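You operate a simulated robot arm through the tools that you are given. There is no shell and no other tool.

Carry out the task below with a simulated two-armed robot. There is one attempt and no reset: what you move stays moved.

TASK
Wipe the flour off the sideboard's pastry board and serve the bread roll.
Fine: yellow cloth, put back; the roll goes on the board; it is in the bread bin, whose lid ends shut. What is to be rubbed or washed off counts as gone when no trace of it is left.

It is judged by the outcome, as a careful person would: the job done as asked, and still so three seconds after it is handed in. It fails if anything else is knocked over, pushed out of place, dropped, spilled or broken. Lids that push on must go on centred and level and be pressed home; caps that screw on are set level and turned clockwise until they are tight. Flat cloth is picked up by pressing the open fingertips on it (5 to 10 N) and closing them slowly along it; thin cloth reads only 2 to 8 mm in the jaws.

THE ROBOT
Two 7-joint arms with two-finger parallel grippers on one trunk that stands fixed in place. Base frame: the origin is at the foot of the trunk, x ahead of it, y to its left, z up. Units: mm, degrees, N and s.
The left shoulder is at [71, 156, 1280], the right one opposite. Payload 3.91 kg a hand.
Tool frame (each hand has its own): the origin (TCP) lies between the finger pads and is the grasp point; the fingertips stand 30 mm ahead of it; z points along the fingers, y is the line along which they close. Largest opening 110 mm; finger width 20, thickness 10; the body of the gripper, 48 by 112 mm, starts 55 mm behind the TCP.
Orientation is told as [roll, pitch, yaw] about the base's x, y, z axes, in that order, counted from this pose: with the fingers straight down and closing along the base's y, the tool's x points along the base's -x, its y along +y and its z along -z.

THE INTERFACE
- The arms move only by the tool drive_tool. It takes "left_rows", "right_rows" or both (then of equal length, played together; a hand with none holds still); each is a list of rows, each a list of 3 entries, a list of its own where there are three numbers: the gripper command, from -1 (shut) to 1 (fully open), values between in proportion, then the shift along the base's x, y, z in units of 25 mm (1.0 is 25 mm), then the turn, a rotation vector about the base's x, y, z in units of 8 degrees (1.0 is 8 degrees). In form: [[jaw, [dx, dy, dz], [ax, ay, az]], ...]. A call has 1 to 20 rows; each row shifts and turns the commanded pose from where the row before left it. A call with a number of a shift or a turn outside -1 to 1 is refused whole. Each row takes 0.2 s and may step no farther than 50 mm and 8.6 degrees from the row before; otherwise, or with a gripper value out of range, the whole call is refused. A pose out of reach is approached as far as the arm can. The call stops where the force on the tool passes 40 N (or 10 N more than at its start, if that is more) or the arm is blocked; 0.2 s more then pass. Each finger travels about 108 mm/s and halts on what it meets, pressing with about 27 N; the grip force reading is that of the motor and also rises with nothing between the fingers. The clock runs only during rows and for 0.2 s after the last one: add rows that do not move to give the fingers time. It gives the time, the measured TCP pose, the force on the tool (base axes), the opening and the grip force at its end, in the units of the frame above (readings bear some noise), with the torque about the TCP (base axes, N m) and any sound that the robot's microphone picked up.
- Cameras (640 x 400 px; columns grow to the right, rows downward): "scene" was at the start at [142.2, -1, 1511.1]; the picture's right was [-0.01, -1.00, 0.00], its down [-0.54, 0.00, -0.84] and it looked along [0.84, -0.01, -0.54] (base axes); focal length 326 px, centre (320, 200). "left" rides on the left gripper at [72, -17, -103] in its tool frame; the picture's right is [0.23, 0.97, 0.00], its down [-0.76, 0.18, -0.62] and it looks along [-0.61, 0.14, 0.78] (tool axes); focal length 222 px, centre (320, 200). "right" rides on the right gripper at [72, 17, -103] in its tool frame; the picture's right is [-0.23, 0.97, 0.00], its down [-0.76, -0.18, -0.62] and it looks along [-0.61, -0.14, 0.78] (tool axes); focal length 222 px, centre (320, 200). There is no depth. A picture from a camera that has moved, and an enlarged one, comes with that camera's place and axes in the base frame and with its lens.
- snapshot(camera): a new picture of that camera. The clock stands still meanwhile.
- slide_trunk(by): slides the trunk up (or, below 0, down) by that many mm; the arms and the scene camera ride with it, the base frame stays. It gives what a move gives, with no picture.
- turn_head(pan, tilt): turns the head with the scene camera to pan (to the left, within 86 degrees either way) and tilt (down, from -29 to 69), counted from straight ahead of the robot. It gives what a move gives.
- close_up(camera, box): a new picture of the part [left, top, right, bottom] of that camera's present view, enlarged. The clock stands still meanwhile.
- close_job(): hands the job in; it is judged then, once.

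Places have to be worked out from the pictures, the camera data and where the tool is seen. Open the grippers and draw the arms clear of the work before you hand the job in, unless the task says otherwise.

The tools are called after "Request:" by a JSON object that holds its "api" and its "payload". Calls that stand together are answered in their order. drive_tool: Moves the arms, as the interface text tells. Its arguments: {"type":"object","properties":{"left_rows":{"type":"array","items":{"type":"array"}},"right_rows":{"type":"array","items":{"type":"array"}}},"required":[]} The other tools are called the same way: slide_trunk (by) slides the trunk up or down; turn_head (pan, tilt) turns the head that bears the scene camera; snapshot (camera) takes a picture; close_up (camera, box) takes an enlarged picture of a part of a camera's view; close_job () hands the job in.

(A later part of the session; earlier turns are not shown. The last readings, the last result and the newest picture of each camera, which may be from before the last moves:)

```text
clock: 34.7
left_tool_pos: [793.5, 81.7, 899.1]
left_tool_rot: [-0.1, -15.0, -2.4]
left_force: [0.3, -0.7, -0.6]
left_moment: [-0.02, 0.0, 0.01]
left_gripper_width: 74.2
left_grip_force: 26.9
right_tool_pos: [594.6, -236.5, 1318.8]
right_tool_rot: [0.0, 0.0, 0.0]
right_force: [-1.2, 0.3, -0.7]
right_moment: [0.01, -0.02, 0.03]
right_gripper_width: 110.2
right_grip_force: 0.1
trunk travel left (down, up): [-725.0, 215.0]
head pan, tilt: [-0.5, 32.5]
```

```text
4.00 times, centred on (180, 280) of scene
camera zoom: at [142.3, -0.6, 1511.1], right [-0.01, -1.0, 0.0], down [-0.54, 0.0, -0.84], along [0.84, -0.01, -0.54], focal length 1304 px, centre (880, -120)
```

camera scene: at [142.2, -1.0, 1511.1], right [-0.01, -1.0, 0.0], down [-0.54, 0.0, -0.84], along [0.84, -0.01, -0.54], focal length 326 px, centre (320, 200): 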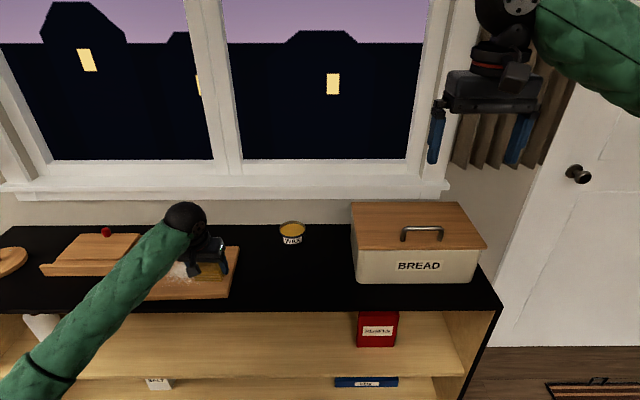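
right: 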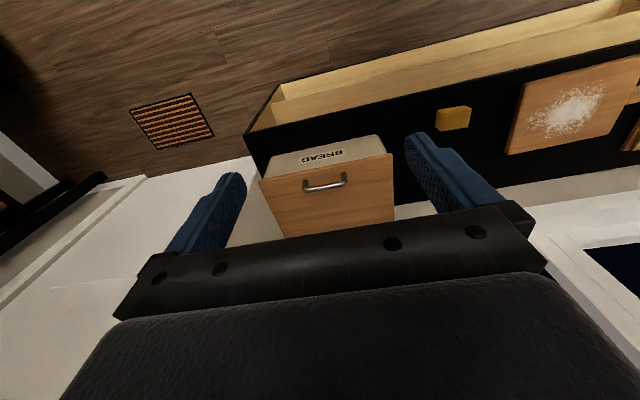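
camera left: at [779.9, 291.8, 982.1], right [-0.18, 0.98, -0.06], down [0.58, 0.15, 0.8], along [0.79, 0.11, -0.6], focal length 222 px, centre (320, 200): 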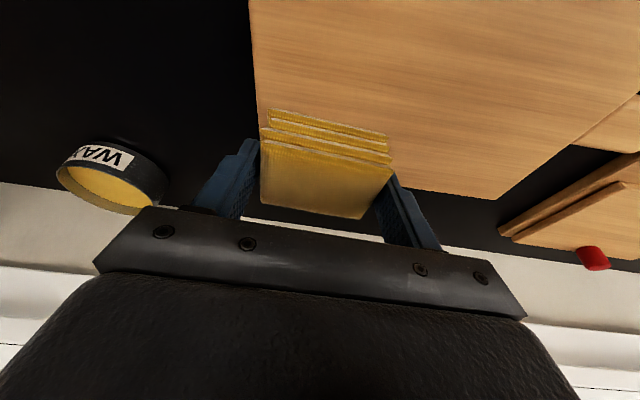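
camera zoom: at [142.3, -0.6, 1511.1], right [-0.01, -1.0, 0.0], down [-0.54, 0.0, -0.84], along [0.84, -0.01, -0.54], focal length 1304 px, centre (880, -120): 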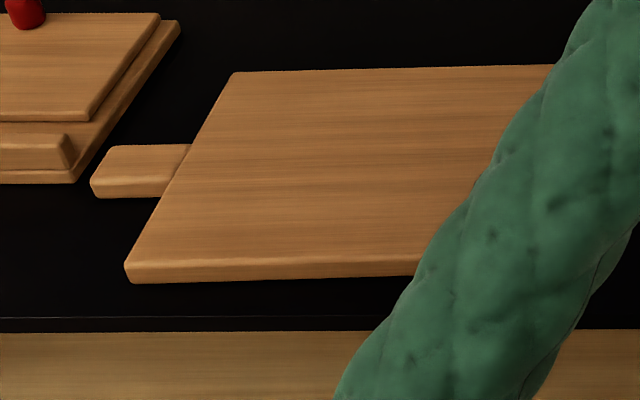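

The board looks spotless here; I'll zoom harder to rule out faint traces.

Request:
{"api": "close_up", "payload": {"camera": "scene", "box": [150, 244, 230, 294]}}

Request:
{"api": "snapshot", "payload": {"camera": "left"}}

```text
8.00 times, centred on (190, 269) of scene
camera zoom: at [142.3, -0.6, 1511.1], right [-0.01, -1.0, 0.0], down [-0.54, 0.0, -0.84], along [0.84, -0.01, -0.54], focal length 2609 px, centre (1360, -352)
```

zoom: 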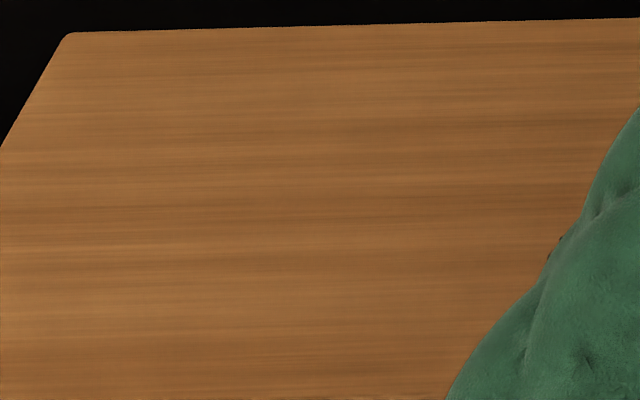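

```text
taken
camera left: at [696.0, 68.2, 981.4], right [-0.18, 0.98, -0.06], down [0.58, 0.15, 0.8], along [0.79, 0.11, -0.6], focal length 222 px, centre (320, 200)
```

left: 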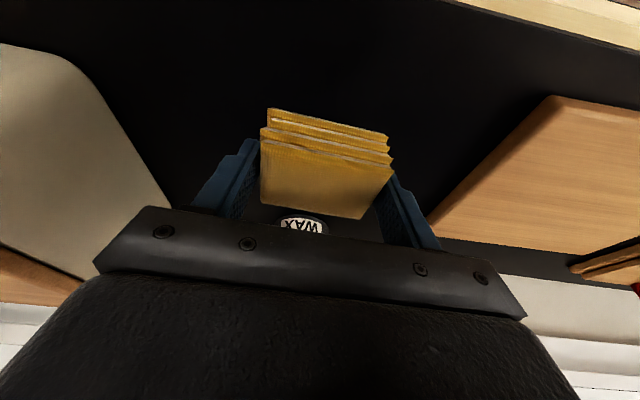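

The board is completely clean. I'll lower the cloth at its original spot, first to just above contact.

Request:
{"api": "drive_tool", "payload": {"left_rows": [[0, [0, -0.03, -0.8], [0, 0, 0]], [0, [0, 0, -0.8], [0, 0, 0]], [0, [0, 0, -0.4], [0, 0, 0]], [0, [0, 0, -0.1], [0, 0, 0]], [0, [0, 0, -0.06], [0, 0, 0]], [0, [0, 0, 0], [0, 0, 0]]]}}

```text
clock: 36.1
left_tool_pos: [793.9, 79.8, 844.4]
left_tool_rot: [-0.1, -15.0, -2.5]
left_force: [-0.4, -0.8, -0.3]
left_moment: [-0.02, 0.0, -0.01]
left_gripper_width: 74.2
left_grip_force: 27.2
right_tool_pos: [595.7, -237.4, 1317.1]
right_tool_rot: [0.1, 0.0, 0.0]
right_force: [-0.5, -0.4, 0.7]
right_moment: [0.01, 0.04, 0.01]
right_gripper_width: 109.8
right_grip_force: 0.0
trunk travel left (down, up): [-725.0, 215.0]
head pan, tilt: [-0.5, 32.5]
```

Request:
{"api": "drive_tool", "payload": {"left_rows": [[0, [0, 0, -0.04], [0, 0, 0]], [0, [0, 0, -0.04], [0, 0, 0]], [0, [0, 0, 0], [0, 0, 0]]]}}

```text
clock: 36.9
left_tool_pos: [794.0, 80.0, 842.6]
left_tool_rot: [-0.1, -15.0, -2.6]
left_force: [0.6, 0.4, -0.9]
left_moment: [0.0, 0.01, -0.03]
left_gripper_width: 74.6
left_grip_force: 27.0
right_tool_pos: [594.4, -237.6, 1318.0]
right_tool_rot: [0.0, -0.1, 0.0]
right_force: [-0.4, -0.2, -0.1]
right_moment: [0.0, -0.02, 0.01]
right_gripper_width: 109.9
right_grip_force: 0.1
trunk travel left (down, up): [-725.0, 215.0]
head pan, tilt: [-0.5, 32.5]
```

Still no contact; two more millimetre steps down.

Request:
{"api": "drive_tool", "payload": {"left_rows": [[0, [0, 0, -0.04], [0, 0, 0]], [0, [0, 0, -0.03], [0, 0, 0]], [0, [0, 0, 0], [0, 0, 0]]]}}

```text
clock: 37.7
left_tool_pos: [793.9, 80.2, 841.3]
left_tool_rot: [0.0, -15.0, -2.5]
left_force: [1.4, -0.7, 3.5]
left_moment: [0.12, -0.08, -0.01]
left_gripper_width: 74.5
left_grip_force: 26.9
right_tool_pos: [595.6, -237.7, 1317.9]
right_tool_rot: [0.0, 0.0, 0.0]
right_force: [0.5, 0.1, 0.4]
right_moment: [0.02, 0.04, 0.01]
right_gripper_width: 109.7
right_grip_force: 0.0
trunk travel left (down, up): [-725.0, 215.0]
head pan, tilt: [-0.5, 32.5]
```

The pad rests on the sideboard (3.5 N). Opening the fingers gradually.

Request:
{"api": "drive_tool", "payload": {"left_rows": [[0.36, [0, 0, 0], [0, 0, 0]], [0.45, [0, 0, 0], [0, 0, 0]], [0.6, [0, 0, 0], [0, 0, 0]], [0.8, [0, 0, 0], [0, 0, 0]], [1, [0, 0, 0], [0, 0, 0]], [1, [0, 0, 0], [0, 0, 0]]]}}

Request:
{"api": "close_up", "payload": {"camera": "left", "box": [140, 40, 460, 240]}}

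```text
clock: 39.1
left_tool_pos: [792.8, 79.4, 840.3]
left_tool_rot: [-0.1, -14.9, -2.5]
left_force: [-0.3, 0.1, -0.5]
left_moment: [-0.05, -0.02, 0.02]
left_gripper_width: 110.0
left_grip_force: 0.3
right_tool_pos: [593.9, -237.2, 1317.3]
right_tool_rot: [0.0, 0.0, 0.0]
right_force: [0.3, 0.4, 0.0]
right_moment: [0.02, -0.03, 0.01]
right_gripper_width: 109.9
right_grip_force: 0.1
trunk travel left (down, up): [-725.0, 215.0]
head pan, tilt: [-0.5, 32.5]
```

```text
2.00 times, centred on (300, 140) of left
camera zoom: at [695.7, 67.2, 922.8], right [-0.18, 0.98, -0.06], down [0.58, 0.15, 0.8], along [0.79, 0.11, -0.6], focal length 444 px, centre (360, 320)
```

zoom: 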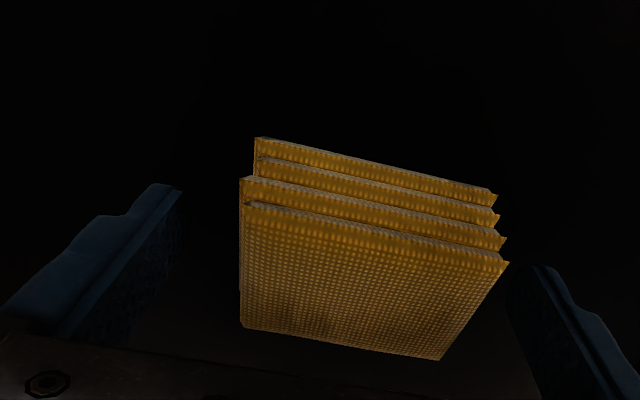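

The cloth is down and free. I'll lift the left hand straight up and park it up and to the left.

Request:
{"api": "drive_tool", "payload": {"left_rows": [[1, [0, 0, 0.5], [0, 0, 0]], [1, [0, 0, 1], [0, 0, 0]], [1, [0, 0, 1], [0, 0, 0]], [1, [0, 0, 1], [0, 0, 0]], [1, [0, 0, 1], [0, 0, 0]], [1, [0, 0, 1], [0, 0, 0]], [1, [-0.6, 0.9, 0.9], [0, 0, 0]], [1, [-0.6, 0.9, 0.9], [0, 0.9, 0.3]], [1, [-0.6, 0.9, 0.9], [0, 0.9, 0]], [1, [-0.6, 0.9, 0.9], [0, 0, 0]], [1, [-0.6, 0.9, 0.6], [0, 0, 0]], [1, [-0.6, 0.9, 0], [0, 0, 0]], [1, [-0.6, 0.9, 0], [0, 0, 0]], [1, [-0.6, 0.9, 0], [0, 0, 0]], [1, [-0.6, 0.9, 0], [0, 0, 0]], [1, [-0.6, 0.9, 0], [0, 0, 0]], [1, [0, 0.9, 0], [0, 0, 0]], [1, [0, 0, 0], [0, 0, 0]]]}}

Request:
{"api": "snapshot", "payload": {"camera": "scene"}}

Request:
{"api": "close_up", "payload": {"camera": "scene", "box": [240, 240, 336, 300]}}

```text
clock: 42.9
left_tool_pos: [644.2, 329.4, 1082.7]
left_tool_rot: [-0.3, -0.7, 0.0]
left_force: [0.0, -0.4, -0.4]
left_moment: [0.02, 0.02, 0.03]
left_gripper_width: 110.0
left_grip_force: 0.0
right_tool_pos: [595.3, -238.1, 1318.5]
right_tool_rot: [0.0, -0.1, 0.1]
right_force: [0.2, 0.7, 0.4]
right_moment: [-0.04, 0.03, 0.0]
right_gripper_width: 109.9
right_grip_force: 0.2
trunk travel left (down, up): [-725.0, 215.0]
head pan, tilt: [-0.5, 32.5]
```

```text
taken
camera scene: at [142.3, -1.4, 1511.1], right [-0.01, -1.0, 0.0], down [-0.54, 0.0, -0.84], along [0.84, -0.01, -0.54], focal length 326 px, centre (320, 200)
```

scene: 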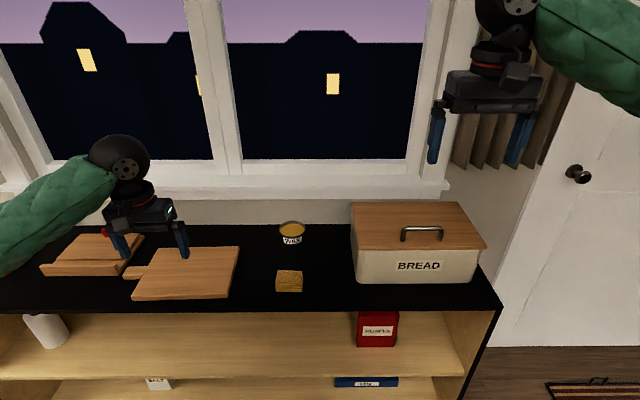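

```text
6.67 times, centred on (288, 270) of scene
camera zoom: at [142.3, -1.4, 1511.1], right [-0.01, -1.0, 0.0], down [-0.54, 0.0, -0.84], along [0.84, -0.01, -0.54], focal length 2174 px, centre (533, -267)
```

zoom: 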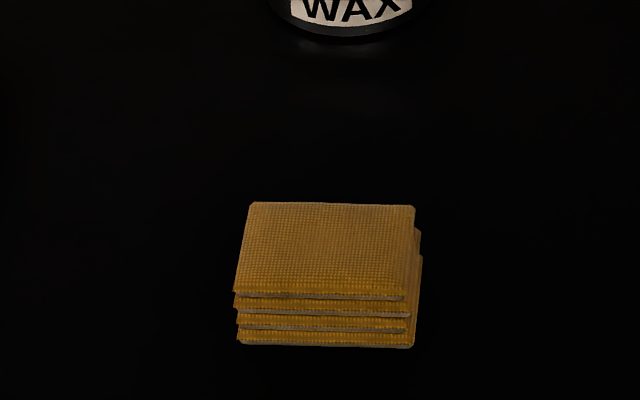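

The cloth sits exactly where it was. Now the bread bin: I'll zoom on it from the scene camera to see how the lid is attached.

Request:
{"api": "close_up", "payload": {"camera": "scene", "box": [340, 190, 500, 290]}}

Request:
{"api": "close_up", "payload": {"camera": "left", "box": [0, 0, 240, 150]}}

```text
4.00 times, centred on (420, 240) of scene
camera zoom: at [142.3, -1.4, 1511.1], right [-0.01, -1.0, 0.0], down [-0.54, 0.0, -0.84], along [0.84, -0.01, -0.54], focal length 1304 px, centre (-80, 40)
```

zoom: 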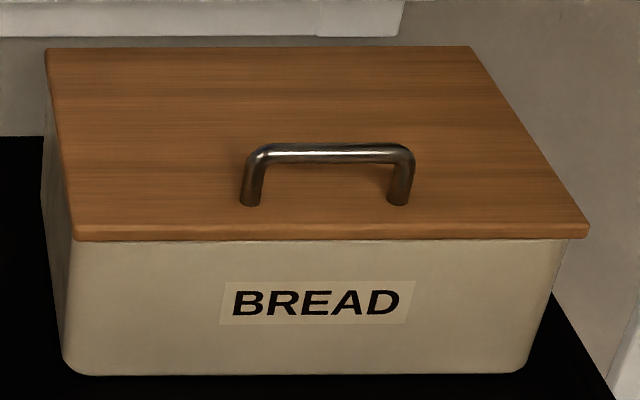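

```text
2.67 times, centred on (120, 75) of left
camera zoom: at [569.4, 311.8, 1187.2], right [-0.23, 0.97, -0.01], down [0.75, 0.18, 0.63], along [0.62, 0.14, -0.78], focal length 592 px, centre (853, 533)
```

zoom: 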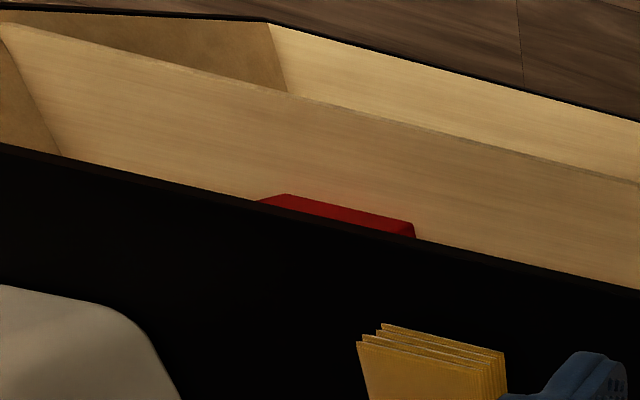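

The handle is close to the front edge and the lid overhangs only slightly. I'll bring the right hand closer for a second viewpoint to triangulate the lid and handle.

Request:
{"api": "drive_tool", "payload": {"right_rows": [[1, [0.6, -0.24, -0.95], [0, 0, 0]], [1, [0.6, -0.24, -0.95], [0, 0, 0]], [1, [0.6, -0.24, -0.95], [0, 0, 0]], [1, [0.6, -0.24, -0.95], [0, 0, 0]], [1, [0.6, -0.24, -0.95], [0, 0, 0]], [1, [0.6, -0.24, -0.95], [0, 0, 0]], [1, [0.4, -0.24, -0.95], [0, 0, 0]], [1, [0, 0, 0], [0, 0, 0]]]}}

Request:
{"api": "snapshot", "payload": {"camera": "right"}}

Request:
{"api": "snapshot", "payload": {"camera": "scene"}}

```text
clock: 44.7
left_tool_pos: [643.8, 329.3, 1082.2]
left_tool_rot: [-0.4, -0.6, 0.0]
left_force: [-0.5, 0.0, -0.2]
left_moment: [0.0, 0.0, -0.03]
left_gripper_width: 110.0
left_grip_force: 0.0
right_tool_pos: [694.2, -278.6, 1150.6]
right_tool_rot: [0.0, -0.1, 0.0]
right_force: [0.4, 0.8, -0.9]
right_moment: [-0.02, -0.02, -0.01]
right_gripper_width: 110.0
right_grip_force: 0.0
trunk travel left (down, up): [-725.0, 215.0]
head pan, tilt: [-0.5, 32.5]
```

```text
taken
camera right: at [621.9, -262.1, 1254.8], right [0.23, 0.97, 0.0], down [0.76, -0.18, 0.62], along [0.61, -0.14, -0.78], focal length 222 px, centre (320, 200)
```

right: 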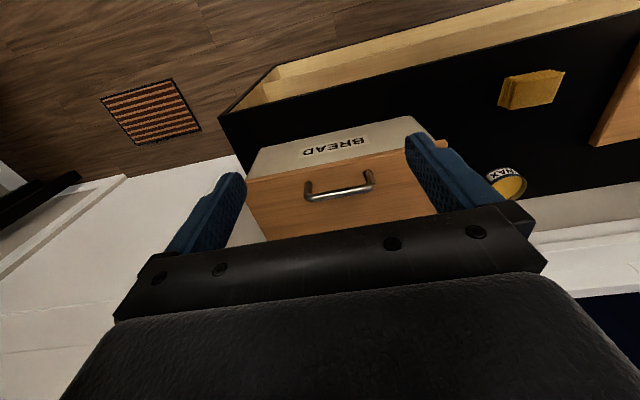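

```text
taken
camera scene: at [141.9, -0.6, 1511.2], right [-0.01, -1.0, 0.0], down [-0.54, 0.0, -0.84], along [0.84, -0.01, -0.54], focal length 326 px, centre (320, 200)
```

scene: 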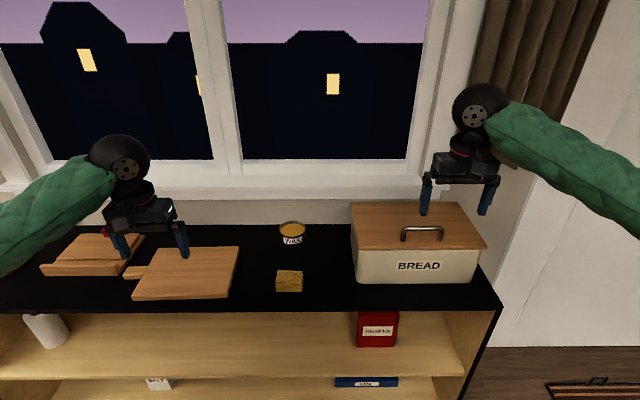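

Request:
{"api": "close_up", "payload": {"camera": "right", "box": [230, 110, 454, 250]}}

```text
2.86 times, centred on (342, 180) of right
camera zoom: at [621.9, -262.1, 1254.8], right [0.23, 0.97, 0.0], down [0.76, -0.18, 0.62], along [0.61, -0.14, -0.78], focal length 635 px, centre (257, 257)
```

zoom: 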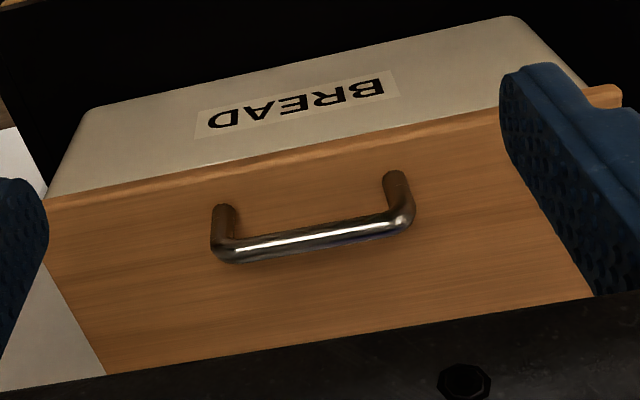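

Triangulated: lid top z≈951, handle bar along y centred near (821, −278, 990) with ~35 mm clearance under it, lid back edge x≈1007. I'll yaw the right hand 90° so it closes along x and bring it above the handle.

Request:
{"api": "drive_tool", "payload": {"right_rows": [[0.1, [0.42, 0, -0.2], [0, 0, 0.9375]], [0.1, [0.42, 0, -0.2], [0, 0, 0.9375]], [0.1, [0.42, 0, -0.2], [0, 0, 0.9375]], [0.1, [0.42, 0, -0.2], [0, 0, 0.9375]], [0.1, [0.42, 0, -0.2], [0, 0, 0.9375]], [0.1, [0.42, 0, -0.2], [0, 0, 0.9375]], [0.1, [0.42, 0, -0.2], [0, 0, 0.9375]], [0.1, [0.42, 0, -0.2], [0, 0, 0.9375]], [0.1, [0.42, 0, -0.2], [0, 0, 0.9375]], [0.1, [0.42, 0, -0.2], [0, 0, 0.9375]], [0.1, [0.42, 0, -0.2], [0, 0, 0.9375]], [0.1, [0.42, 0, -0.2], [0, 0, 0.9375]], [0.1, [0, 0, 0], [0, 0, 0]]]}}

Request:
{"api": "snapshot", "payload": {"camera": "right"}}

Request:
{"api": "snapshot", "payload": {"camera": "scene"}}

```text
clock: 47.5
left_tool_pos: [643.2, 328.2, 1083.7]
left_tool_rot: [-0.4, -0.6, 0.0]
left_force: [0.5, 0.3, -0.7]
left_moment: [-0.01, 0.01, 0.0]
left_gripper_width: 110.1
left_grip_force: 0.1
right_tool_pos: [820.1, -280.6, 1092.5]
right_tool_rot: [0.0, 0.0, 90.1]
right_force: [0.0, -1.2, -0.1]
right_moment: [0.02, -0.04, -0.01]
right_gripper_width: 60.6
right_grip_force: 0.1
trunk travel left (down, up): [-725.0, 215.0]
head pan, tilt: [-0.5, 32.5]
```

```text
taken
camera right: at [803.6, -351.7, 1195.7], right [-0.97, 0.23, 0.0], down [0.18, 0.76, 0.62], along [0.14, 0.61, -0.78], focal length 222 px, centre (320, 200)
```

right: 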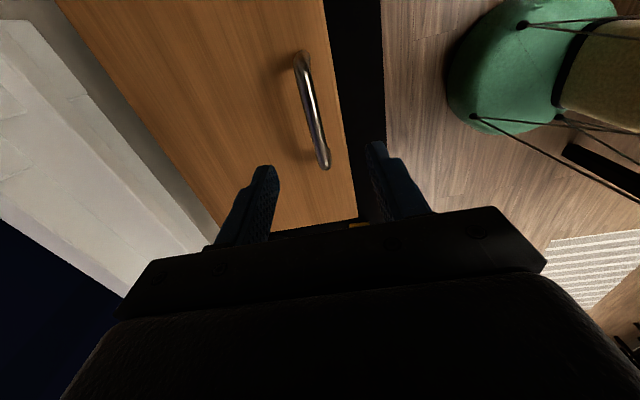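

```text
taken
camera scene: at [141.9, -1.1, 1511.2], right [-0.01, -1.0, 0.0], down [-0.54, 0.0, -0.84], along [0.84, -0.01, -0.54], focal length 326 px, centre (320, 200)
```

scene: 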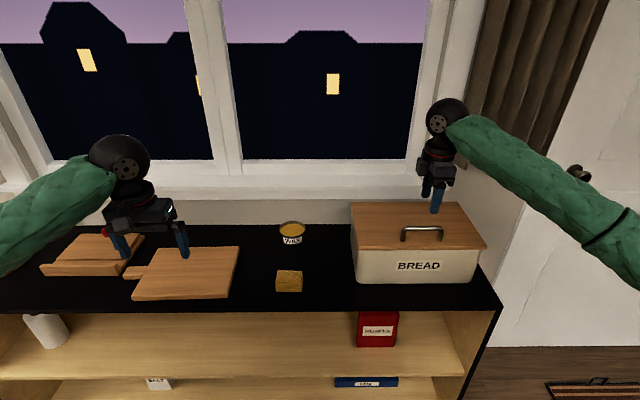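

Pose reached. A close-up to refine the handle's position relative to the fingers.

Request:
{"api": "close_up", "payload": {"camera": "right", "box": [200, 20, 456, 180]}}

```text
2.50 times, centred on (328, 100) of right
camera zoom: at [803.6, -351.7, 1195.7], right [-0.97, 0.23, 0.0], down [0.18, 0.76, 0.62], along [0.14, 0.61, -0.78], focal length 555 px, centre (300, 450)
```

zoom: 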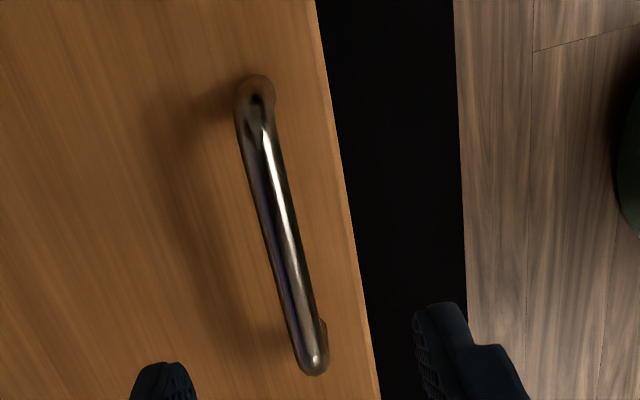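

Bar is at x≈823 here, centre y≈−281. I'll descend to TCP z≈998 (fingertips ~22 mm below the bar's centre, well above the lid) and close on it gently.

Request:
{"api": "drive_tool", "payload": {"right_rows": [[0.1, [0.12, 0, -0.9], [0, 0, 0]], [0.1, [0, 0, -0.9], [0, 0, 0]], [0.1, [0, 0, -0.9], [0, 0, 0]], [0.1, [0, 0, -0.6], [0, 0, 0]], [0.1, [0, 0, -0.45], [0, 0, 0]], [0.1, [0, 0, 0], [0, 0, 0]]]}}

Request:
{"api": "close_up", "payload": {"camera": "right", "box": [200, 80, 456, 240]}}

Request:
{"api": "close_up", "payload": {"camera": "scene", "box": [340, 190, 500, 290]}}

```text
clock: 48.9
left_tool_pos: [643.1, 328.5, 1083.4]
left_tool_rot: [-0.3, -0.6, 0.1]
left_force: [-0.3, 0.3, 0.8]
left_moment: [0.0, 0.01, 0.0]
left_gripper_width: 110.2
left_grip_force: 0.0
right_tool_pos: [822.9, -278.3, 997.0]
right_tool_rot: [0.1, 0.0, 89.9]
right_force: [0.9, 0.1, 0.9]
right_moment: [0.01, 0.02, -0.02]
right_gripper_width: 60.5
right_grip_force: 0.2
trunk travel left (down, up): [-725.0, 215.0]
head pan, tilt: [-0.5, 32.5]
```

```text
2.50 times, centred on (328, 160) of right
camera zoom: at [806.0, -351.0, 1101.4], right [-0.97, 0.23, 0.0], down [0.18, 0.76, 0.62], along [0.14, 0.61, -0.78], focal length 555 px, centre (300, 300)
```

zoom: 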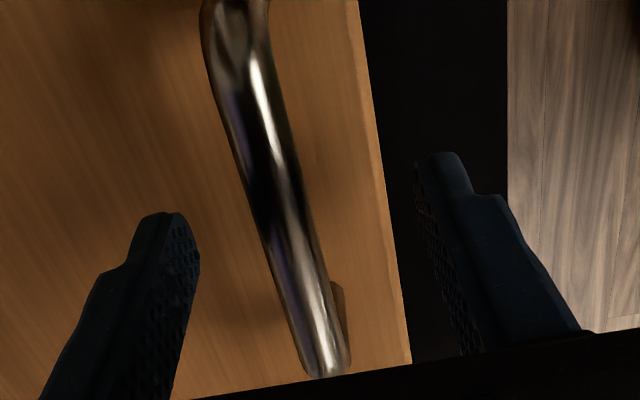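

```text
4.00 times, centred on (420, 240) of scene
camera zoom: at [142.2, -0.9, 1511.1], right [-0.01, -1.0, 0.0], down [-0.54, 0.0, -0.84], along [0.84, -0.01, -0.54], focal length 1304 px, centre (-80, 40)
```

zoom: 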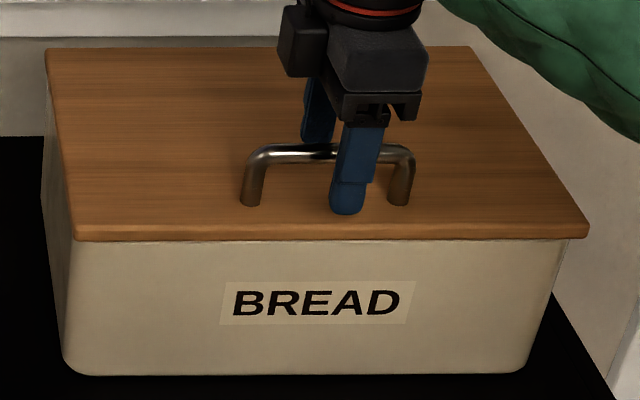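

The fingers straddle the bar. Closing on it.

Request:
{"api": "drive_tool", "payload": {"right_rows": [[-0.2, [0, 0, 0], [0, 0, 0]], [-0.5, [0, 0, 0], [0, 0, 0]], [-0.8, [0, 0, 0], [0, 0, 0]], [-1, [0, 0, 0], [0, 0, 0]], [-1, [0, 0, 0], [0, 0, 0]]]}}

```text
clock: 50.1
left_tool_pos: [643.7, 328.8, 1082.0]
left_tool_rot: [-0.3, -0.6, 0.1]
left_force: [-0.9, -0.3, -0.3]
left_moment: [0.01, -0.01, -0.01]
left_gripper_width: 109.9
left_grip_force: 0.1
right_tool_pos: [824.4, -279.6, 998.1]
right_tool_rot: [0.0, 0.0, 89.9]
right_force: [24.4, -1.4, 5.6]
right_moment: [0.11, -0.31, 0.0]
right_gripper_width: 13.8
right_grip_force: 45.0
trunk travel left (down, up): [-725.0, 215.0]
head pan, tilt: [-0.5, 32.5]
```

The bar is ~14 mm thick and slightly ahead of the hand (24 N in x). I'll shift the hand +3 mm in x to relax that.

Request:
{"api": "drive_tool", "payload": {"right_rows": [[-1, [0.12, 0, 0], [0, 0, 0]], [-1, [0, 0, 0], [0, 0, 0]]]}}

```text
clock: 50.7
left_tool_pos: [643.0, 329.0, 1084.0]
left_tool_rot: [-0.2, -0.7, 0.0]
left_force: [1.0, -0.1, 0.3]
left_moment: [0.03, 0.01, 0.03]
left_gripper_width: 110.0
left_grip_force: 0.0
right_tool_pos: [825.3, -279.2, 998.7]
right_tool_rot: [0.0, -0.1, 90.1]
right_force: [-3.0, 2.6, 3.9]
right_moment: [0.49, 0.14, -0.03]
right_gripper_width: 13.3
right_grip_force: 45.0
trunk travel left (down, up): [-725.0, 215.0]
head pan, tilt: [-0.5, 32.5]
```

Balanced. Gentle test lift of 10 mm (with the slight +x drift of a back-hinged arc) to learn how the lid moves.

Request:
{"api": "drive_tool", "payload": {"right_rows": [[-1, [0.03, 0, 0.2], [0, 0, 0]], [-1, [0.05, 0, 0.2], [0, 0, 0]], [-1, [0, 0, 0], [0, 0, 0]]]}}

Request:
{"api": "close_up", "payload": {"camera": "scene", "box": [340, 190, 500, 290]}}

```text
clock: 51.5
left_tool_pos: [643.6, 328.2, 1083.2]
left_tool_rot: [-0.3, -0.7, -0.1]
left_force: [-0.5, 0.4, 0.4]
left_moment: [-0.01, -0.01, 0.0]
left_gripper_width: 110.1
left_grip_force: 0.2
right_tool_pos: [828.0, -279.2, 1008.0]
right_tool_rot: [0.1, 0.0, 89.9]
right_force: [-10.9, 0.2, -1.6]
right_moment: [-0.78, 0.32, 0.02]
right_gripper_width: 14.0
right_grip_force: 45.0
trunk travel left (down, up): [-725.0, 215.0]
head pan, tilt: [-0.5, 32.5]
```

```text
4.00 times, centred on (420, 240) of scene
camera zoom: at [141.2, -1.0, 1511.2], right [-0.01, -1.0, 0.0], down [-0.54, 0.0, -0.84], along [0.84, -0.01, -0.54], focal length 1304 px, centre (-80, 40)
```

zoom: 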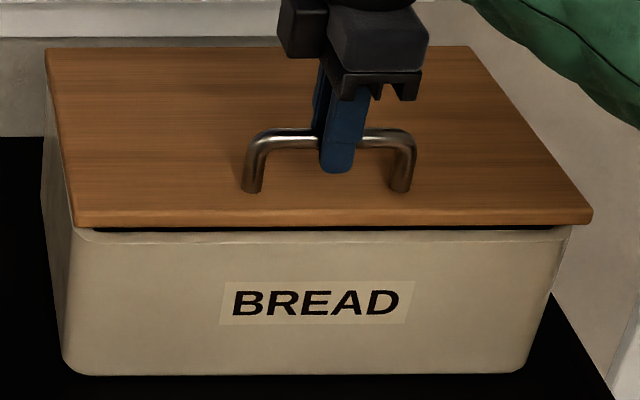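

It is hinged at the back and lifts easily. I'll follow the arc upward in small steps, correcting x by the force reading.

Request:
{"api": "drive_tool", "payload": {"right_rows": [[-1, [-0.02, 0, 0.25], [0, 0, 0]], [-1, [0.08, 0, 0.25], [0, 0, 0]], [-1, [0.1, 0, 0.24], [0, 0, 0]], [-1, [0.1, 0, 0.24], [0, 0, 0]], [-1, [0, 0, 0], [0, 0, 0]]]}}

```text
clock: 52.7
left_tool_pos: [645.3, 329.3, 1081.1]
left_tool_rot: [-0.3, -0.5, 0.0]
left_force: [-0.1, 0.0, -0.4]
left_moment: [-0.02, 0.02, 0.0]
left_gripper_width: 110.2
left_grip_force: 0.0
right_tool_pos: [836.5, -277.7, 1031.4]
right_tool_rot: [0.0, 0.0, 90.0]
right_force: [16.7, 5.3, -11.5]
right_moment: [-0.16, -0.13, 0.02]
right_gripper_width: 13.6
right_grip_force: 44.8
trunk travel left (down, up): [-725.0, 215.0]
head pan, tilt: [-0.5, 32.5]
```

The x-force swung to +17 N, so the arc needs a little more +x; my hinge model (radius ≈182 mm, ~45 mm above hinge) fits. Continuing to about 22°.

Request:
{"api": "drive_tool", "payload": {"right_rows": [[-1, [0.15, 0, 0.19], [0, 0, 0]], [-1, [0.15, 0, 0.19], [0, 0, 0]], [-1, [0.13, 0, 0.23], [0, 0, 0]], [-1, [0.13, 0, 0.23], [0, 0, 0]], [-1, [0.15, 0, 0.22], [0, 0, 0]], [-1, [0.15, 0, 0.22], [0, 0, 0]], [-1, [0, 0, 0], [0, 0, 0]]]}}

Request:
{"api": "snapshot", "payload": {"camera": "scene"}}

```text
clock: 54.3
left_tool_pos: [643.0, 328.8, 1083.9]
left_tool_rot: [-0.2, -0.6, 0.1]
left_force: [-0.3, 0.1, 0.6]
left_moment: [-0.01, -0.04, 0.01]
left_gripper_width: 109.6
left_grip_force: 0.1
right_tool_pos: [856.0, -279.8, 1064.7]
right_tool_rot: [0.0, 0.0, 90.1]
right_force: [-8.2, 1.9, 4.3]
right_moment: [0.02, 0.17, 0.03]
right_gripper_width: 13.4
right_grip_force: 45.2
trunk travel left (down, up): [-725.0, 215.0]
head pan, tilt: [-0.5, 32.5]
```

```text
taken
camera scene: at [140.9, -0.7, 1511.3], right [-0.01, -1.0, 0.0], down [-0.54, 0.0, -0.84], along [0.84, -0.01, -0.54], focal length 326 px, centre (320, 200)
```

scene: 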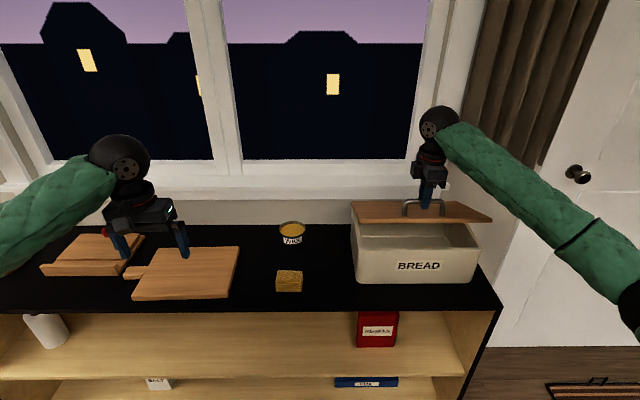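

About 22° open and forces small. Continuing along the arc to ~45°.

Request:
{"api": "drive_tool", "payload": {"right_rows": [[-1, [0.15, 0, 0.18], [0, 0, 0]], [-1, [0.15, 0, 0.18], [0, 0, 0]], [-1, [0.17, 0, 0.2], [0, 0, 0]], [-1, [0.18, 0, 0.19], [0, 0, 0]], [-1, [0.23, 0, 0.22], [0, 0, 0]], [-1, [0.24, 0, 0.23], [0, 0, 0]], [-1, [0, 0, 0], [0, 0, 0]]]}}

```text
clock: 55.9
left_tool_pos: [642.3, 329.1, 1083.3]
left_tool_rot: [-0.4, -0.8, -0.1]
left_force: [0.1, 0.1, 0.7]
left_moment: [-0.05, -0.03, 0.02]
left_gripper_width: 110.2
left_grip_force: 0.0
right_tool_pos: [884.5, -277.1, 1096.5]
right_tool_rot: [0.0, 0.1, 90.0]
right_force: [-10.9, 1.2, 9.6]
right_moment: [-0.21, 0.27, -0.01]
right_gripper_width: 13.6
right_grip_force: 44.5
trunk travel left (down, up): [-725.0, 215.0]
head pan, tilt: [-0.5, 32.5]
```

Radial mismatch only (~2 mm); correcting outward and continuing to ~50°.

Request:
{"api": "drive_tool", "payload": {"right_rows": [[-1, [0.22, 0, 0.24], [0, 0, 0]], [-1, [0.24, 0, 0.22], [0, 0, 0]], [-1, [0.26, 0, 0.19], [0, 0, 0]], [-1, [0.27, 0, 0.18], [0, 0, 0]], [-1, [0.28, 0, 0.16], [0, 0, 0]], [-1, [0.29, 0, 0.15], [0, 0, 0]], [-1, [0, 0, 0], [0, 0, 0]]]}}

Request:
{"api": "snapshot", "payload": {"camera": "scene"}}

Request:
{"api": "snapshot", "payload": {"camera": "right"}}

```text
clock: 57.5
left_tool_pos: [642.2, 329.5, 1085.0]
left_tool_rot: [-0.3, -0.7, 0.0]
left_force: [-1.1, 0.7, -0.2]
left_moment: [-0.03, 0.01, 0.0]
left_gripper_width: 110.0
left_grip_force: 0.1
right_tool_pos: [924.1, -278.8, 1124.3]
right_tool_rot: [0.0, 0.0, 90.0]
right_force: [-4.3, -3.3, 4.7]
right_moment: [-0.32, 0.13, -0.02]
right_gripper_width: 13.4
right_grip_force: 44.7
trunk travel left (down, up): [-725.0, 215.0]
head pan, tilt: [-0.5, 32.5]
```

```text
taken
camera scene: at [141.3, -1.2, 1511.3], right [-0.01, -1.0, 0.0], down [-0.54, 0.0, -0.84], along [0.84, -0.01, -0.54], focal length 326 px, centre (320, 200)
```

scene: 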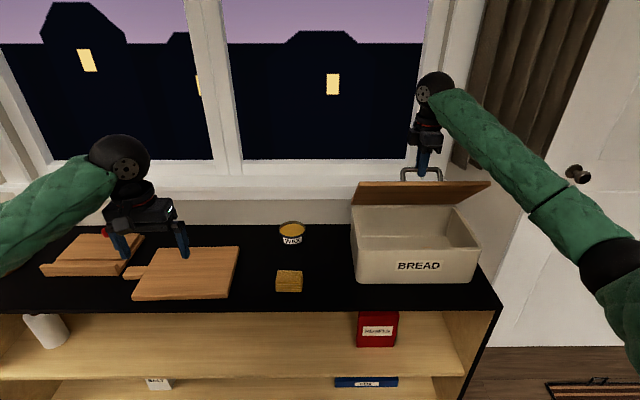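

```text
taken
camera right: at [906.5, -351.0, 1228.5], right [-0.97, 0.23, 0.0], down [0.18, 0.76, 0.62], along [0.14, 0.61, -0.78], focal length 222 px, centre (320, 200)
```

right: 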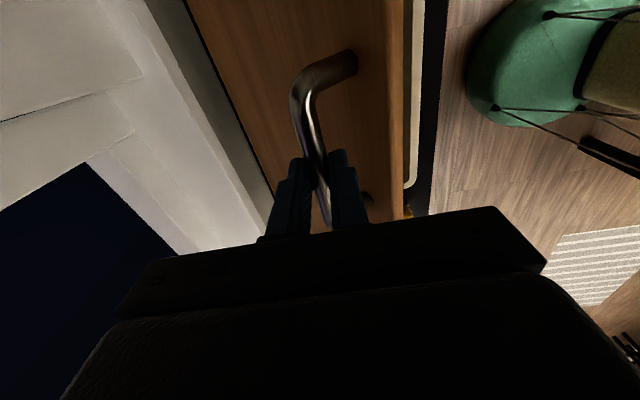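

About 50° open. I'll zoom into the bin to look for the roll.

Request:
{"api": "close_up", "payload": {"camera": "scene", "box": [340, 160, 500, 290]}}

```text
3.08 times, centred on (420, 225) of scene
camera zoom: at [141.3, -1.2, 1511.3], right [-0.01, -1.0, 0.0], down [-0.54, 0.0, -0.84], along [0.84, -0.01, -0.54], focal length 1003 px, centre (12, 123)
```

zoom: 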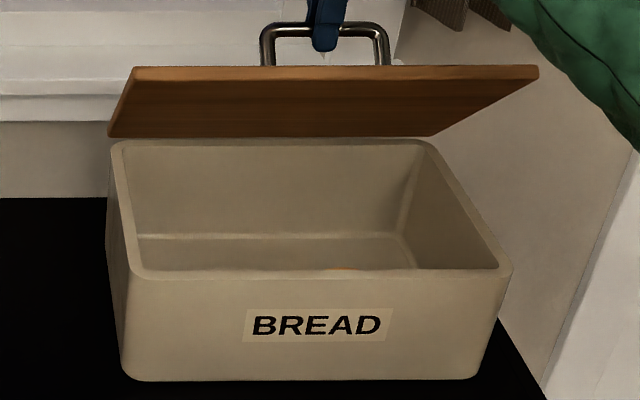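

There's a glimpse of the roll's top just behind the front rim (around (900, −333)). I'll continue opening the lid to ~70°, pitching the hand forward gradually to keep within reach.

Request:
{"api": "drive_tool", "payload": {"right_rows": [[-1, [0.288, 0, 0.124], [0, -0.3125, 0]], [-1, [0.288, 0, 0.124], [0, -0.3125, 0]], [-1, [0.296, 0, 0.1], [0, -0.3125, 0]], [-1, [0.296, 0, 0.1], [0, -0.3125, 0]], [-1, [0, 0, 0], [0, 0, 0]]]}}

```text
clock: 58.7
left_tool_pos: [642.0, 329.0, 1084.1]
left_tool_rot: [-0.3, -0.7, 0.0]
left_force: [0.4, 0.3, 0.1]
left_moment: [-0.05, -0.01, 0.0]
left_gripper_width: 110.1
left_grip_force: 0.0
right_tool_pos: [952.7, -278.4, 1135.9]
right_tool_rot: [-10.0, 0.0, 90.0]
right_force: [-4.5, -2.4, 10.7]
right_moment: [0.27, -0.02, 0.05]
right_gripper_width: 13.6
right_grip_force: 45.1
trunk travel left (down, up): [-725.0, 215.0]
head pan, tilt: [-0.5, 32.5]
```

Small outward radial correction again, continuing to ~70°.

Request:
{"api": "drive_tool", "payload": {"right_rows": [[-1, [0.29, 0, 0.1], [0, -0.3125, 0]], [-1, [0.3, 0, 0.09], [0, -0.3125, 0]], [-1, [0.312, 0, 0.06], [0, -0.3125, 0]], [-1, [0.312, 0, 0.05], [0, -0.3125, 0]], [-1, [0, 0, 0], [0, 0, 0]]]}}

Request:
{"api": "snapshot", "payload": {"camera": "scene"}}

Request:
{"api": "snapshot", "payload": {"camera": "right"}}

```text
clock: 59.9
left_tool_pos: [643.0, 327.8, 1082.9]
left_tool_rot: [-0.3, -0.7, 0.0]
left_force: [-0.3, -0.8, -0.4]
left_moment: [-0.04, -0.01, 0.0]
left_gripper_width: 110.1
left_grip_force: 0.0
right_tool_pos: [982.3, -278.4, 1141.2]
right_tool_rot: [-20.0, 0.0, 90.0]
right_force: [-2.0, -2.1, 3.5]
right_moment: [-0.22, 0.05, -0.08]
right_gripper_width: 13.8
right_grip_force: 44.9
trunk travel left (down, up): [-725.0, 215.0]
head pan, tilt: [-0.5, 32.5]
```

```text
taken
camera scene: at [141.6, -1.1, 1511.2], right [-0.01, -1.0, 0.0], down [-0.54, 0.0, -0.84], along [0.84, -0.01, -0.54], focal length 326 px, centre (320, 200)
```

scene: 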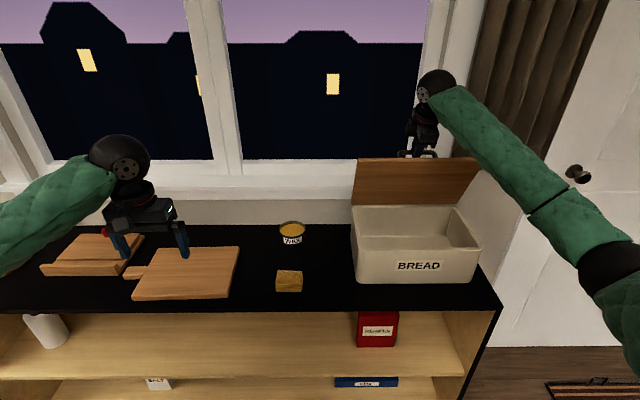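

```text
taken
camera right: at [931.5, -351.0, 1233.5], right [-0.91, 0.23, -0.33], down [-0.05, 0.76, 0.65], along [0.4, 0.61, -0.69], focal length 222 px, centre (320, 200)
```

right: 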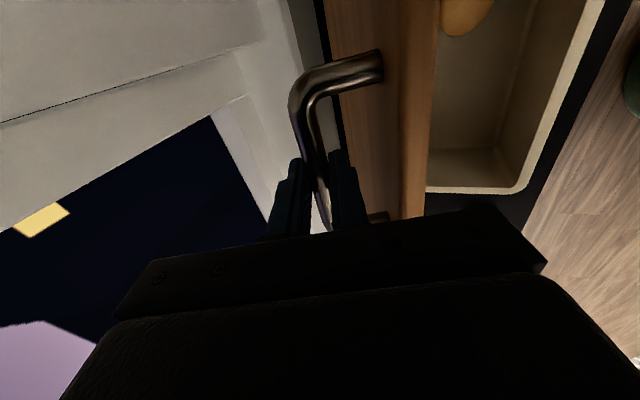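

The roll is visible inside at the top of the right camera's view. I'll continue opening toward ~80°, watching the force for a stop.

Request:
{"api": "drive_tool", "payload": {"right_rows": [[-1, [0.34, 0, 0.02], [0, -0.25, 0]], [-1, [0.34, 0, 0.01], [0, -0.25, 0]], [-1, [0.32, 0, -0.01], [0, -0.25, 0]], [-1, [0.32, 0, -0.01], [0, -0.25, 0]], [-1, [0, 0, 0], [0, 0, 0]]]}}

Request:
{"api": "snapshot", "payload": {"camera": "right"}}

Request:
{"api": "close_up", "payload": {"camera": "scene", "box": [340, 130, 500, 230]}}

```text
clock: 61.1
left_tool_pos: [642.6, 329.3, 1083.7]
left_tool_rot: [-0.3, -0.7, 0.0]
left_force: [0.9, 0.3, 0.2]
left_moment: [0.01, 0.0, -0.01]
left_gripper_width: 110.4
left_grip_force: 0.0
right_tool_pos: [1017.1, -278.3, 1141.1]
right_tool_rot: [-28.0, 0.1, 89.9]
right_force: [-1.0, -1.3, 5.2]
right_moment: [0.08, 0.03, 0.07]
right_gripper_width: 13.5
right_grip_force: 45.1
trunk travel left (down, up): [-725.0, 215.0]
head pan, tilt: [-0.5, 32.5]
```

```text
taken
camera right: at [953.7, -351.0, 1225.5], right [-0.86, 0.23, -0.46], down [-0.14, 0.76, 0.63], along [0.49, 0.61, -0.62], focal length 222 px, centre (320, 200)
```

right: 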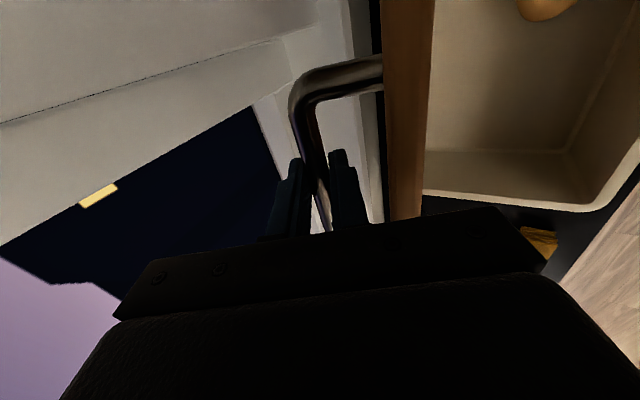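

```text
4.00 times, centred on (420, 180) of scene
camera zoom: at [141.7, -0.9, 1511.2], right [-0.01, -1.0, 0.0], down [-0.54, 0.0, -0.84], along [0.84, -0.01, -0.54], focal length 1304 px, centre (-80, 280)
```

zoom: 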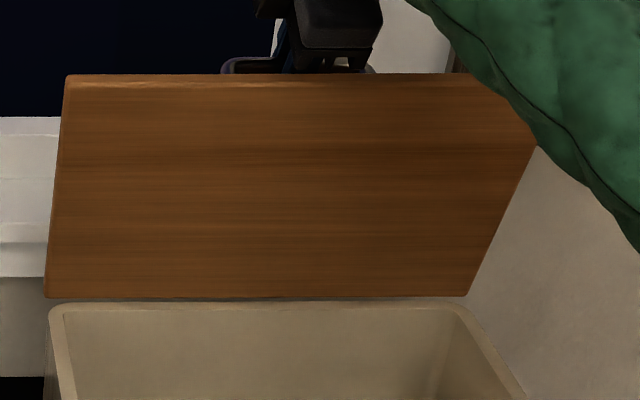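

About 80°, free so far. Two more steps toward vertical with the hand's pitch held.

Request:
{"api": "drive_tool", "payload": {"right_rows": [[-1, [0.32, 0, -0.01], [0, 0, 0]], [-1, [0.32, 0, -0.03], [0, 0, 0]], [-1, [0.32, 0, -0.05], [0, 0, 0]], [-1, [0, 0, 0], [0, 0, 0]]]}}

```text
clock: 62.1
left_tool_pos: [643.3, 329.3, 1083.2]
left_tool_rot: [-0.3, -0.6, 0.1]
left_force: [-0.1, 0.2, 0.3]
left_moment: [0.01, 0.01, -0.02]
left_gripper_width: 109.9
left_grip_force: 0.0
right_tool_pos: [1041.0, -279.9, 1139.7]
right_tool_rot: [-27.9, 0.0, 90.0]
right_force: [0.0, 1.8, 5.4]
right_moment: [-0.23, -0.05, -0.16]
right_gripper_width: 13.7
right_grip_force: 44.9
trunk travel left (down, up): [-725.0, 215.0]
head pan, tilt: [-0.5, 32.5]
```

Still free at ~87°. Continuing past vertical in small steps.

Request:
{"api": "drive_tool", "payload": {"right_rows": [[-1, [0.32, 0, -0.06], [0, 0, 0]], [-1, [0.32, 0, -0.08], [0, 0, 0]], [-1, [0, 0, 0], [0, 0, 0]]]}}

Request:
{"api": "snapshot", "payload": {"camera": "right"}}

Request:
{"api": "snapshot", "payload": {"camera": "scene"}}

```text
clock: 62.5
left_tool_pos: [639.6, 328.4, 1084.2]
left_tool_rot: [-0.3, -0.8, -0.1]
left_force: [-0.6, 0.4, -0.4]
left_moment: [-0.01, 0.01, 0.02]
left_gripper_width: 110.2
left_grip_force: 0.1
right_tool_pos: [1041.7, -279.2, 1140.5]
right_tool_rot: [-27.8, 0.0, 90.1]
right_force: [-38.7, -1.3, 8.1]
right_moment: [-0.2, 0.5, -0.05]
right_gripper_width: 13.5
right_grip_force: 45.4
trunk travel left (down, up): [-725.0, 215.0]
head pan, tilt: [-0.5, 32.5]
stopped in row 2 (right hand): the force on the tool passed its limit at 53 N (the readings are from after the stop); the commanded pose is now the measured one
```

```text
taken
camera right: at [977.8, -351.0, 1223.7], right [-0.86, 0.23, -0.45], down [-0.13, 0.76, 0.63], along [0.49, 0.61, -0.63], focal length 222 px, centre (320, 200)
```

right: 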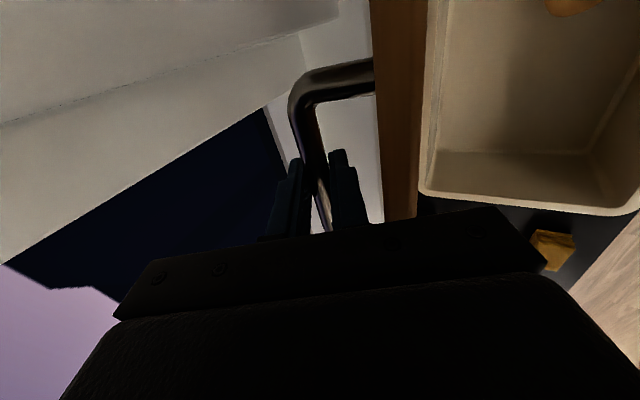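

```text
taken
camera scene: at [136.6, -1.1, 1511.8], right [-0.01, -1.0, 0.0], down [-0.53, 0.01, -0.85], along [0.85, -0.01, -0.53], focal length 326 px, centre (320, 200)
```

scene: 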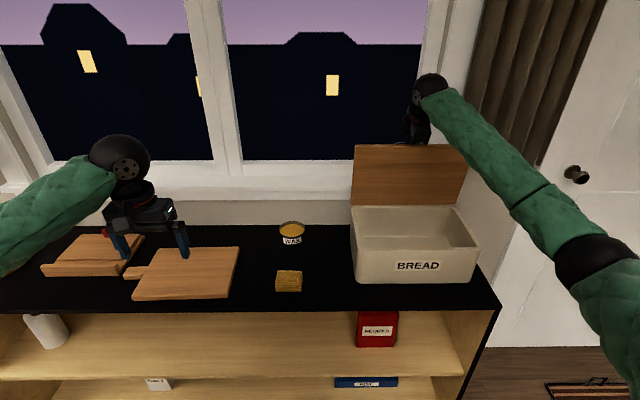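

The lid met a stop at about 88°. I'll back off a few millimetres to take the load off and check the bin hasn't shifted.

Request:
{"api": "drive_tool", "payload": {"right_rows": [[-1, [-0.1, 0, 0], [0, 0, 0]], [-1, [0, 0, 0], [0, 0, 0]], [-1, [0, 0, 0], [0, 0, 0]]]}}

Request:
{"api": "close_up", "payload": {"camera": "scene", "box": [340, 130, 500, 290]}}

```text
clock: 63.3
left_tool_pos: [640.4, 328.7, 1086.5]
left_tool_rot: [-0.3, -0.8, 0.0]
left_force: [0.0, 0.5, -0.8]
left_moment: [-0.02, 0.0, 0.03]
left_gripper_width: 110.1
left_grip_force: 0.1
right_tool_pos: [1041.3, -279.4, 1138.6]
right_tool_rot: [-27.8, 0.0, 90.0]
right_force: [-16.5, -7.3, 19.0]
right_moment: [0.08, 0.0, -0.01]
right_gripper_width: 13.6
right_grip_force: 44.9
trunk travel left (down, up): [-725.0, 215.0]
head pan, tilt: [-0.5, 32.5]
```

```text
2.50 times, centred on (420, 210) of scene
camera zoom: at [138.1, -1.3, 1511.7], right [-0.01, -1.0, 0.0], down [-0.53, 0.0, -0.85], along [0.85, -0.01, -0.53], focal length 815 px, centre (70, 175)
```

zoom: 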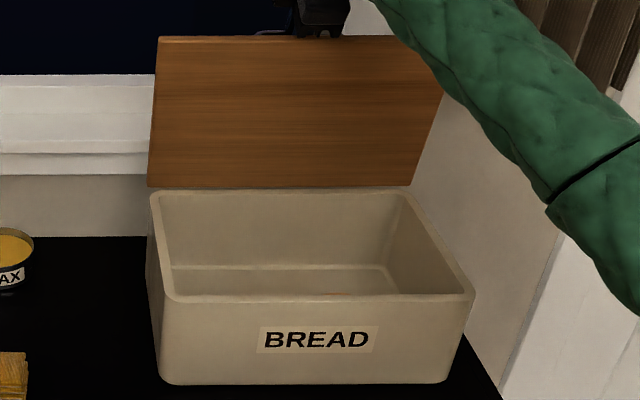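

Still some preload (−16 N x, +19 N z). Easing a further 2 mm back and 2 mm up.

Request:
{"api": "drive_tool", "payload": {"right_rows": [[-1, [-0.08, 0, 0.08], [0, 0, 0]], [-1, [0, 0, 0], [0, 0, 0]]]}}

```text
clock: 63.9
left_tool_pos: [642.5, 328.3, 1083.8]
left_tool_rot: [-0.2, -0.8, 0.0]
left_force: [0.4, -0.5, -0.4]
left_moment: [-0.01, 0.02, -0.04]
left_gripper_width: 110.2
left_grip_force: 0.0
right_tool_pos: [1039.8, -279.0, 1139.2]
right_tool_rot: [-27.8, 0.0, 90.0]
right_force: [4.1, -10.3, 23.1]
right_moment: [-0.02, -0.14, -0.09]
right_gripper_width: 13.4
right_grip_force: 44.8
trunk travel left (down, up): [-725.0, 215.0]
head pan, tilt: [-0.5, 32.5]
```

The z-force reading looks odd; re-reading after a pause.

Request:
{"api": "drive_tool", "payload": {"right_rows": [[-1, [0, 0, 0], [0, 0, 0]], [-1, [0, 0, 0], [0, 0, 0]]]}}

Request:
{"api": "close_up", "payload": {"camera": "right", "box": [240, 0, 480, 240]}}

```text
clock: 64.5
left_tool_pos: [641.6, 328.1, 1084.4]
left_tool_rot: [-0.3, -0.7, 0.0]
left_force: [-0.1, 0.6, -0.4]
left_moment: [0.02, -0.02, -0.03]
left_gripper_width: 110.0
left_grip_force: 0.1
right_tool_pos: [1039.9, -279.1, 1138.8]
right_tool_rot: [-27.7, -0.1, 90.1]
right_force: [6.6, -10.3, 27.3]
right_moment: [-0.13, -0.34, -0.09]
right_gripper_width: 13.6
right_grip_force: 44.7
trunk travel left (down, up): [-725.0, 215.0]
head pan, tilt: [-0.5, 32.5]
```

```text
1.67 times, centred on (360, 120) of right
camera zoom: at [977.0, -351.0, 1223.6], right [-0.86, 0.23, -0.45], down [-0.13, 0.76, 0.63], along [0.49, 0.61, -0.63], focal length 370 px, centre (253, 333)
```

zoom: 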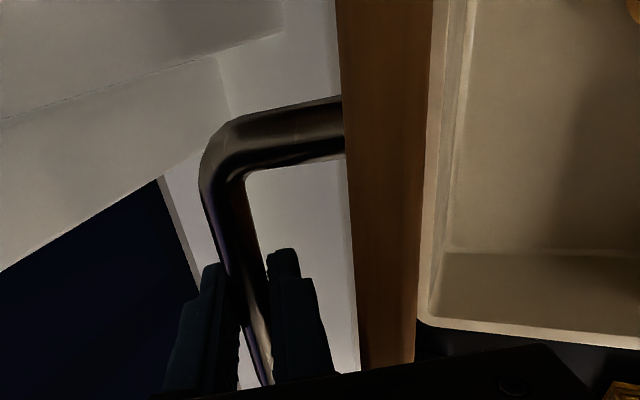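

The arm is near its reach limit here, so this is just preload. I'll loosen the grip to ~20 mm so the fingers still cage the bar, and see whether the lid stays put.

Request:
{"api": "drive_tool", "payload": {"right_rows": [[-0.7, [0, 0, 0], [0, 0, 0]], [-0.64, [0, 0, 0], [0, 0, 0]], [-0.64, [0, 0, 0], [0, 0, 0]]]}}

Request:
{"api": "close_up", "payload": {"camera": "right", "box": [240, 0, 480, 240]}}

Request:
{"api": "close_up", "payload": {"camera": "scene", "box": [340, 130, 500, 290]}}

```text
clock: 65.3
left_tool_pos: [643.4, 328.5, 1082.2]
left_tool_rot: [-0.3, -0.6, -0.1]
left_force: [-0.3, 0.0, 1.2]
left_moment: [0.01, 0.02, 0.02]
left_gripper_width: 109.8
left_grip_force: 0.0
right_tool_pos: [1042.4, -277.5, 1134.2]
right_tool_rot: [-27.6, 0.0, 90.0]
right_force: [-0.4, 0.6, -0.2]
right_moment: [0.02, 0.01, -0.02]
right_gripper_width: 19.9
right_grip_force: 0.1
trunk travel left (down, up): [-725.0, 215.0]
head pan, tilt: [-0.5, 32.5]
```

```text
1.67 times, centred on (360, 120) of right
camera zoom: at [979.6, -349.9, 1219.9], right [-0.86, 0.23, -0.45], down [-0.13, 0.76, 0.63], along [0.49, 0.61, -0.63], focal length 370 px, centre (253, 333)
```

zoom: 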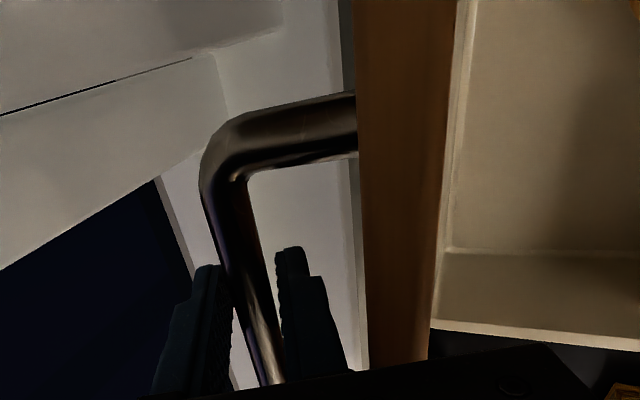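

```text
2.50 times, centred on (420, 210) of scene
camera zoom: at [142.9, -0.7, 1511.0], right [-0.01, -1.0, 0.0], down [-0.54, 0.0, -0.84], along [0.84, -0.01, -0.54], focal length 815 px, centre (70, 175)
```

zoom: 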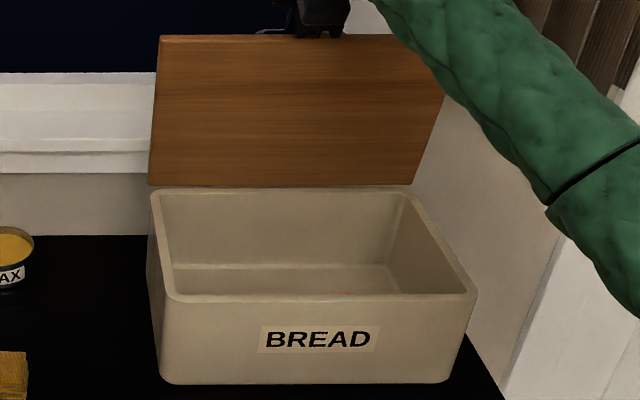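

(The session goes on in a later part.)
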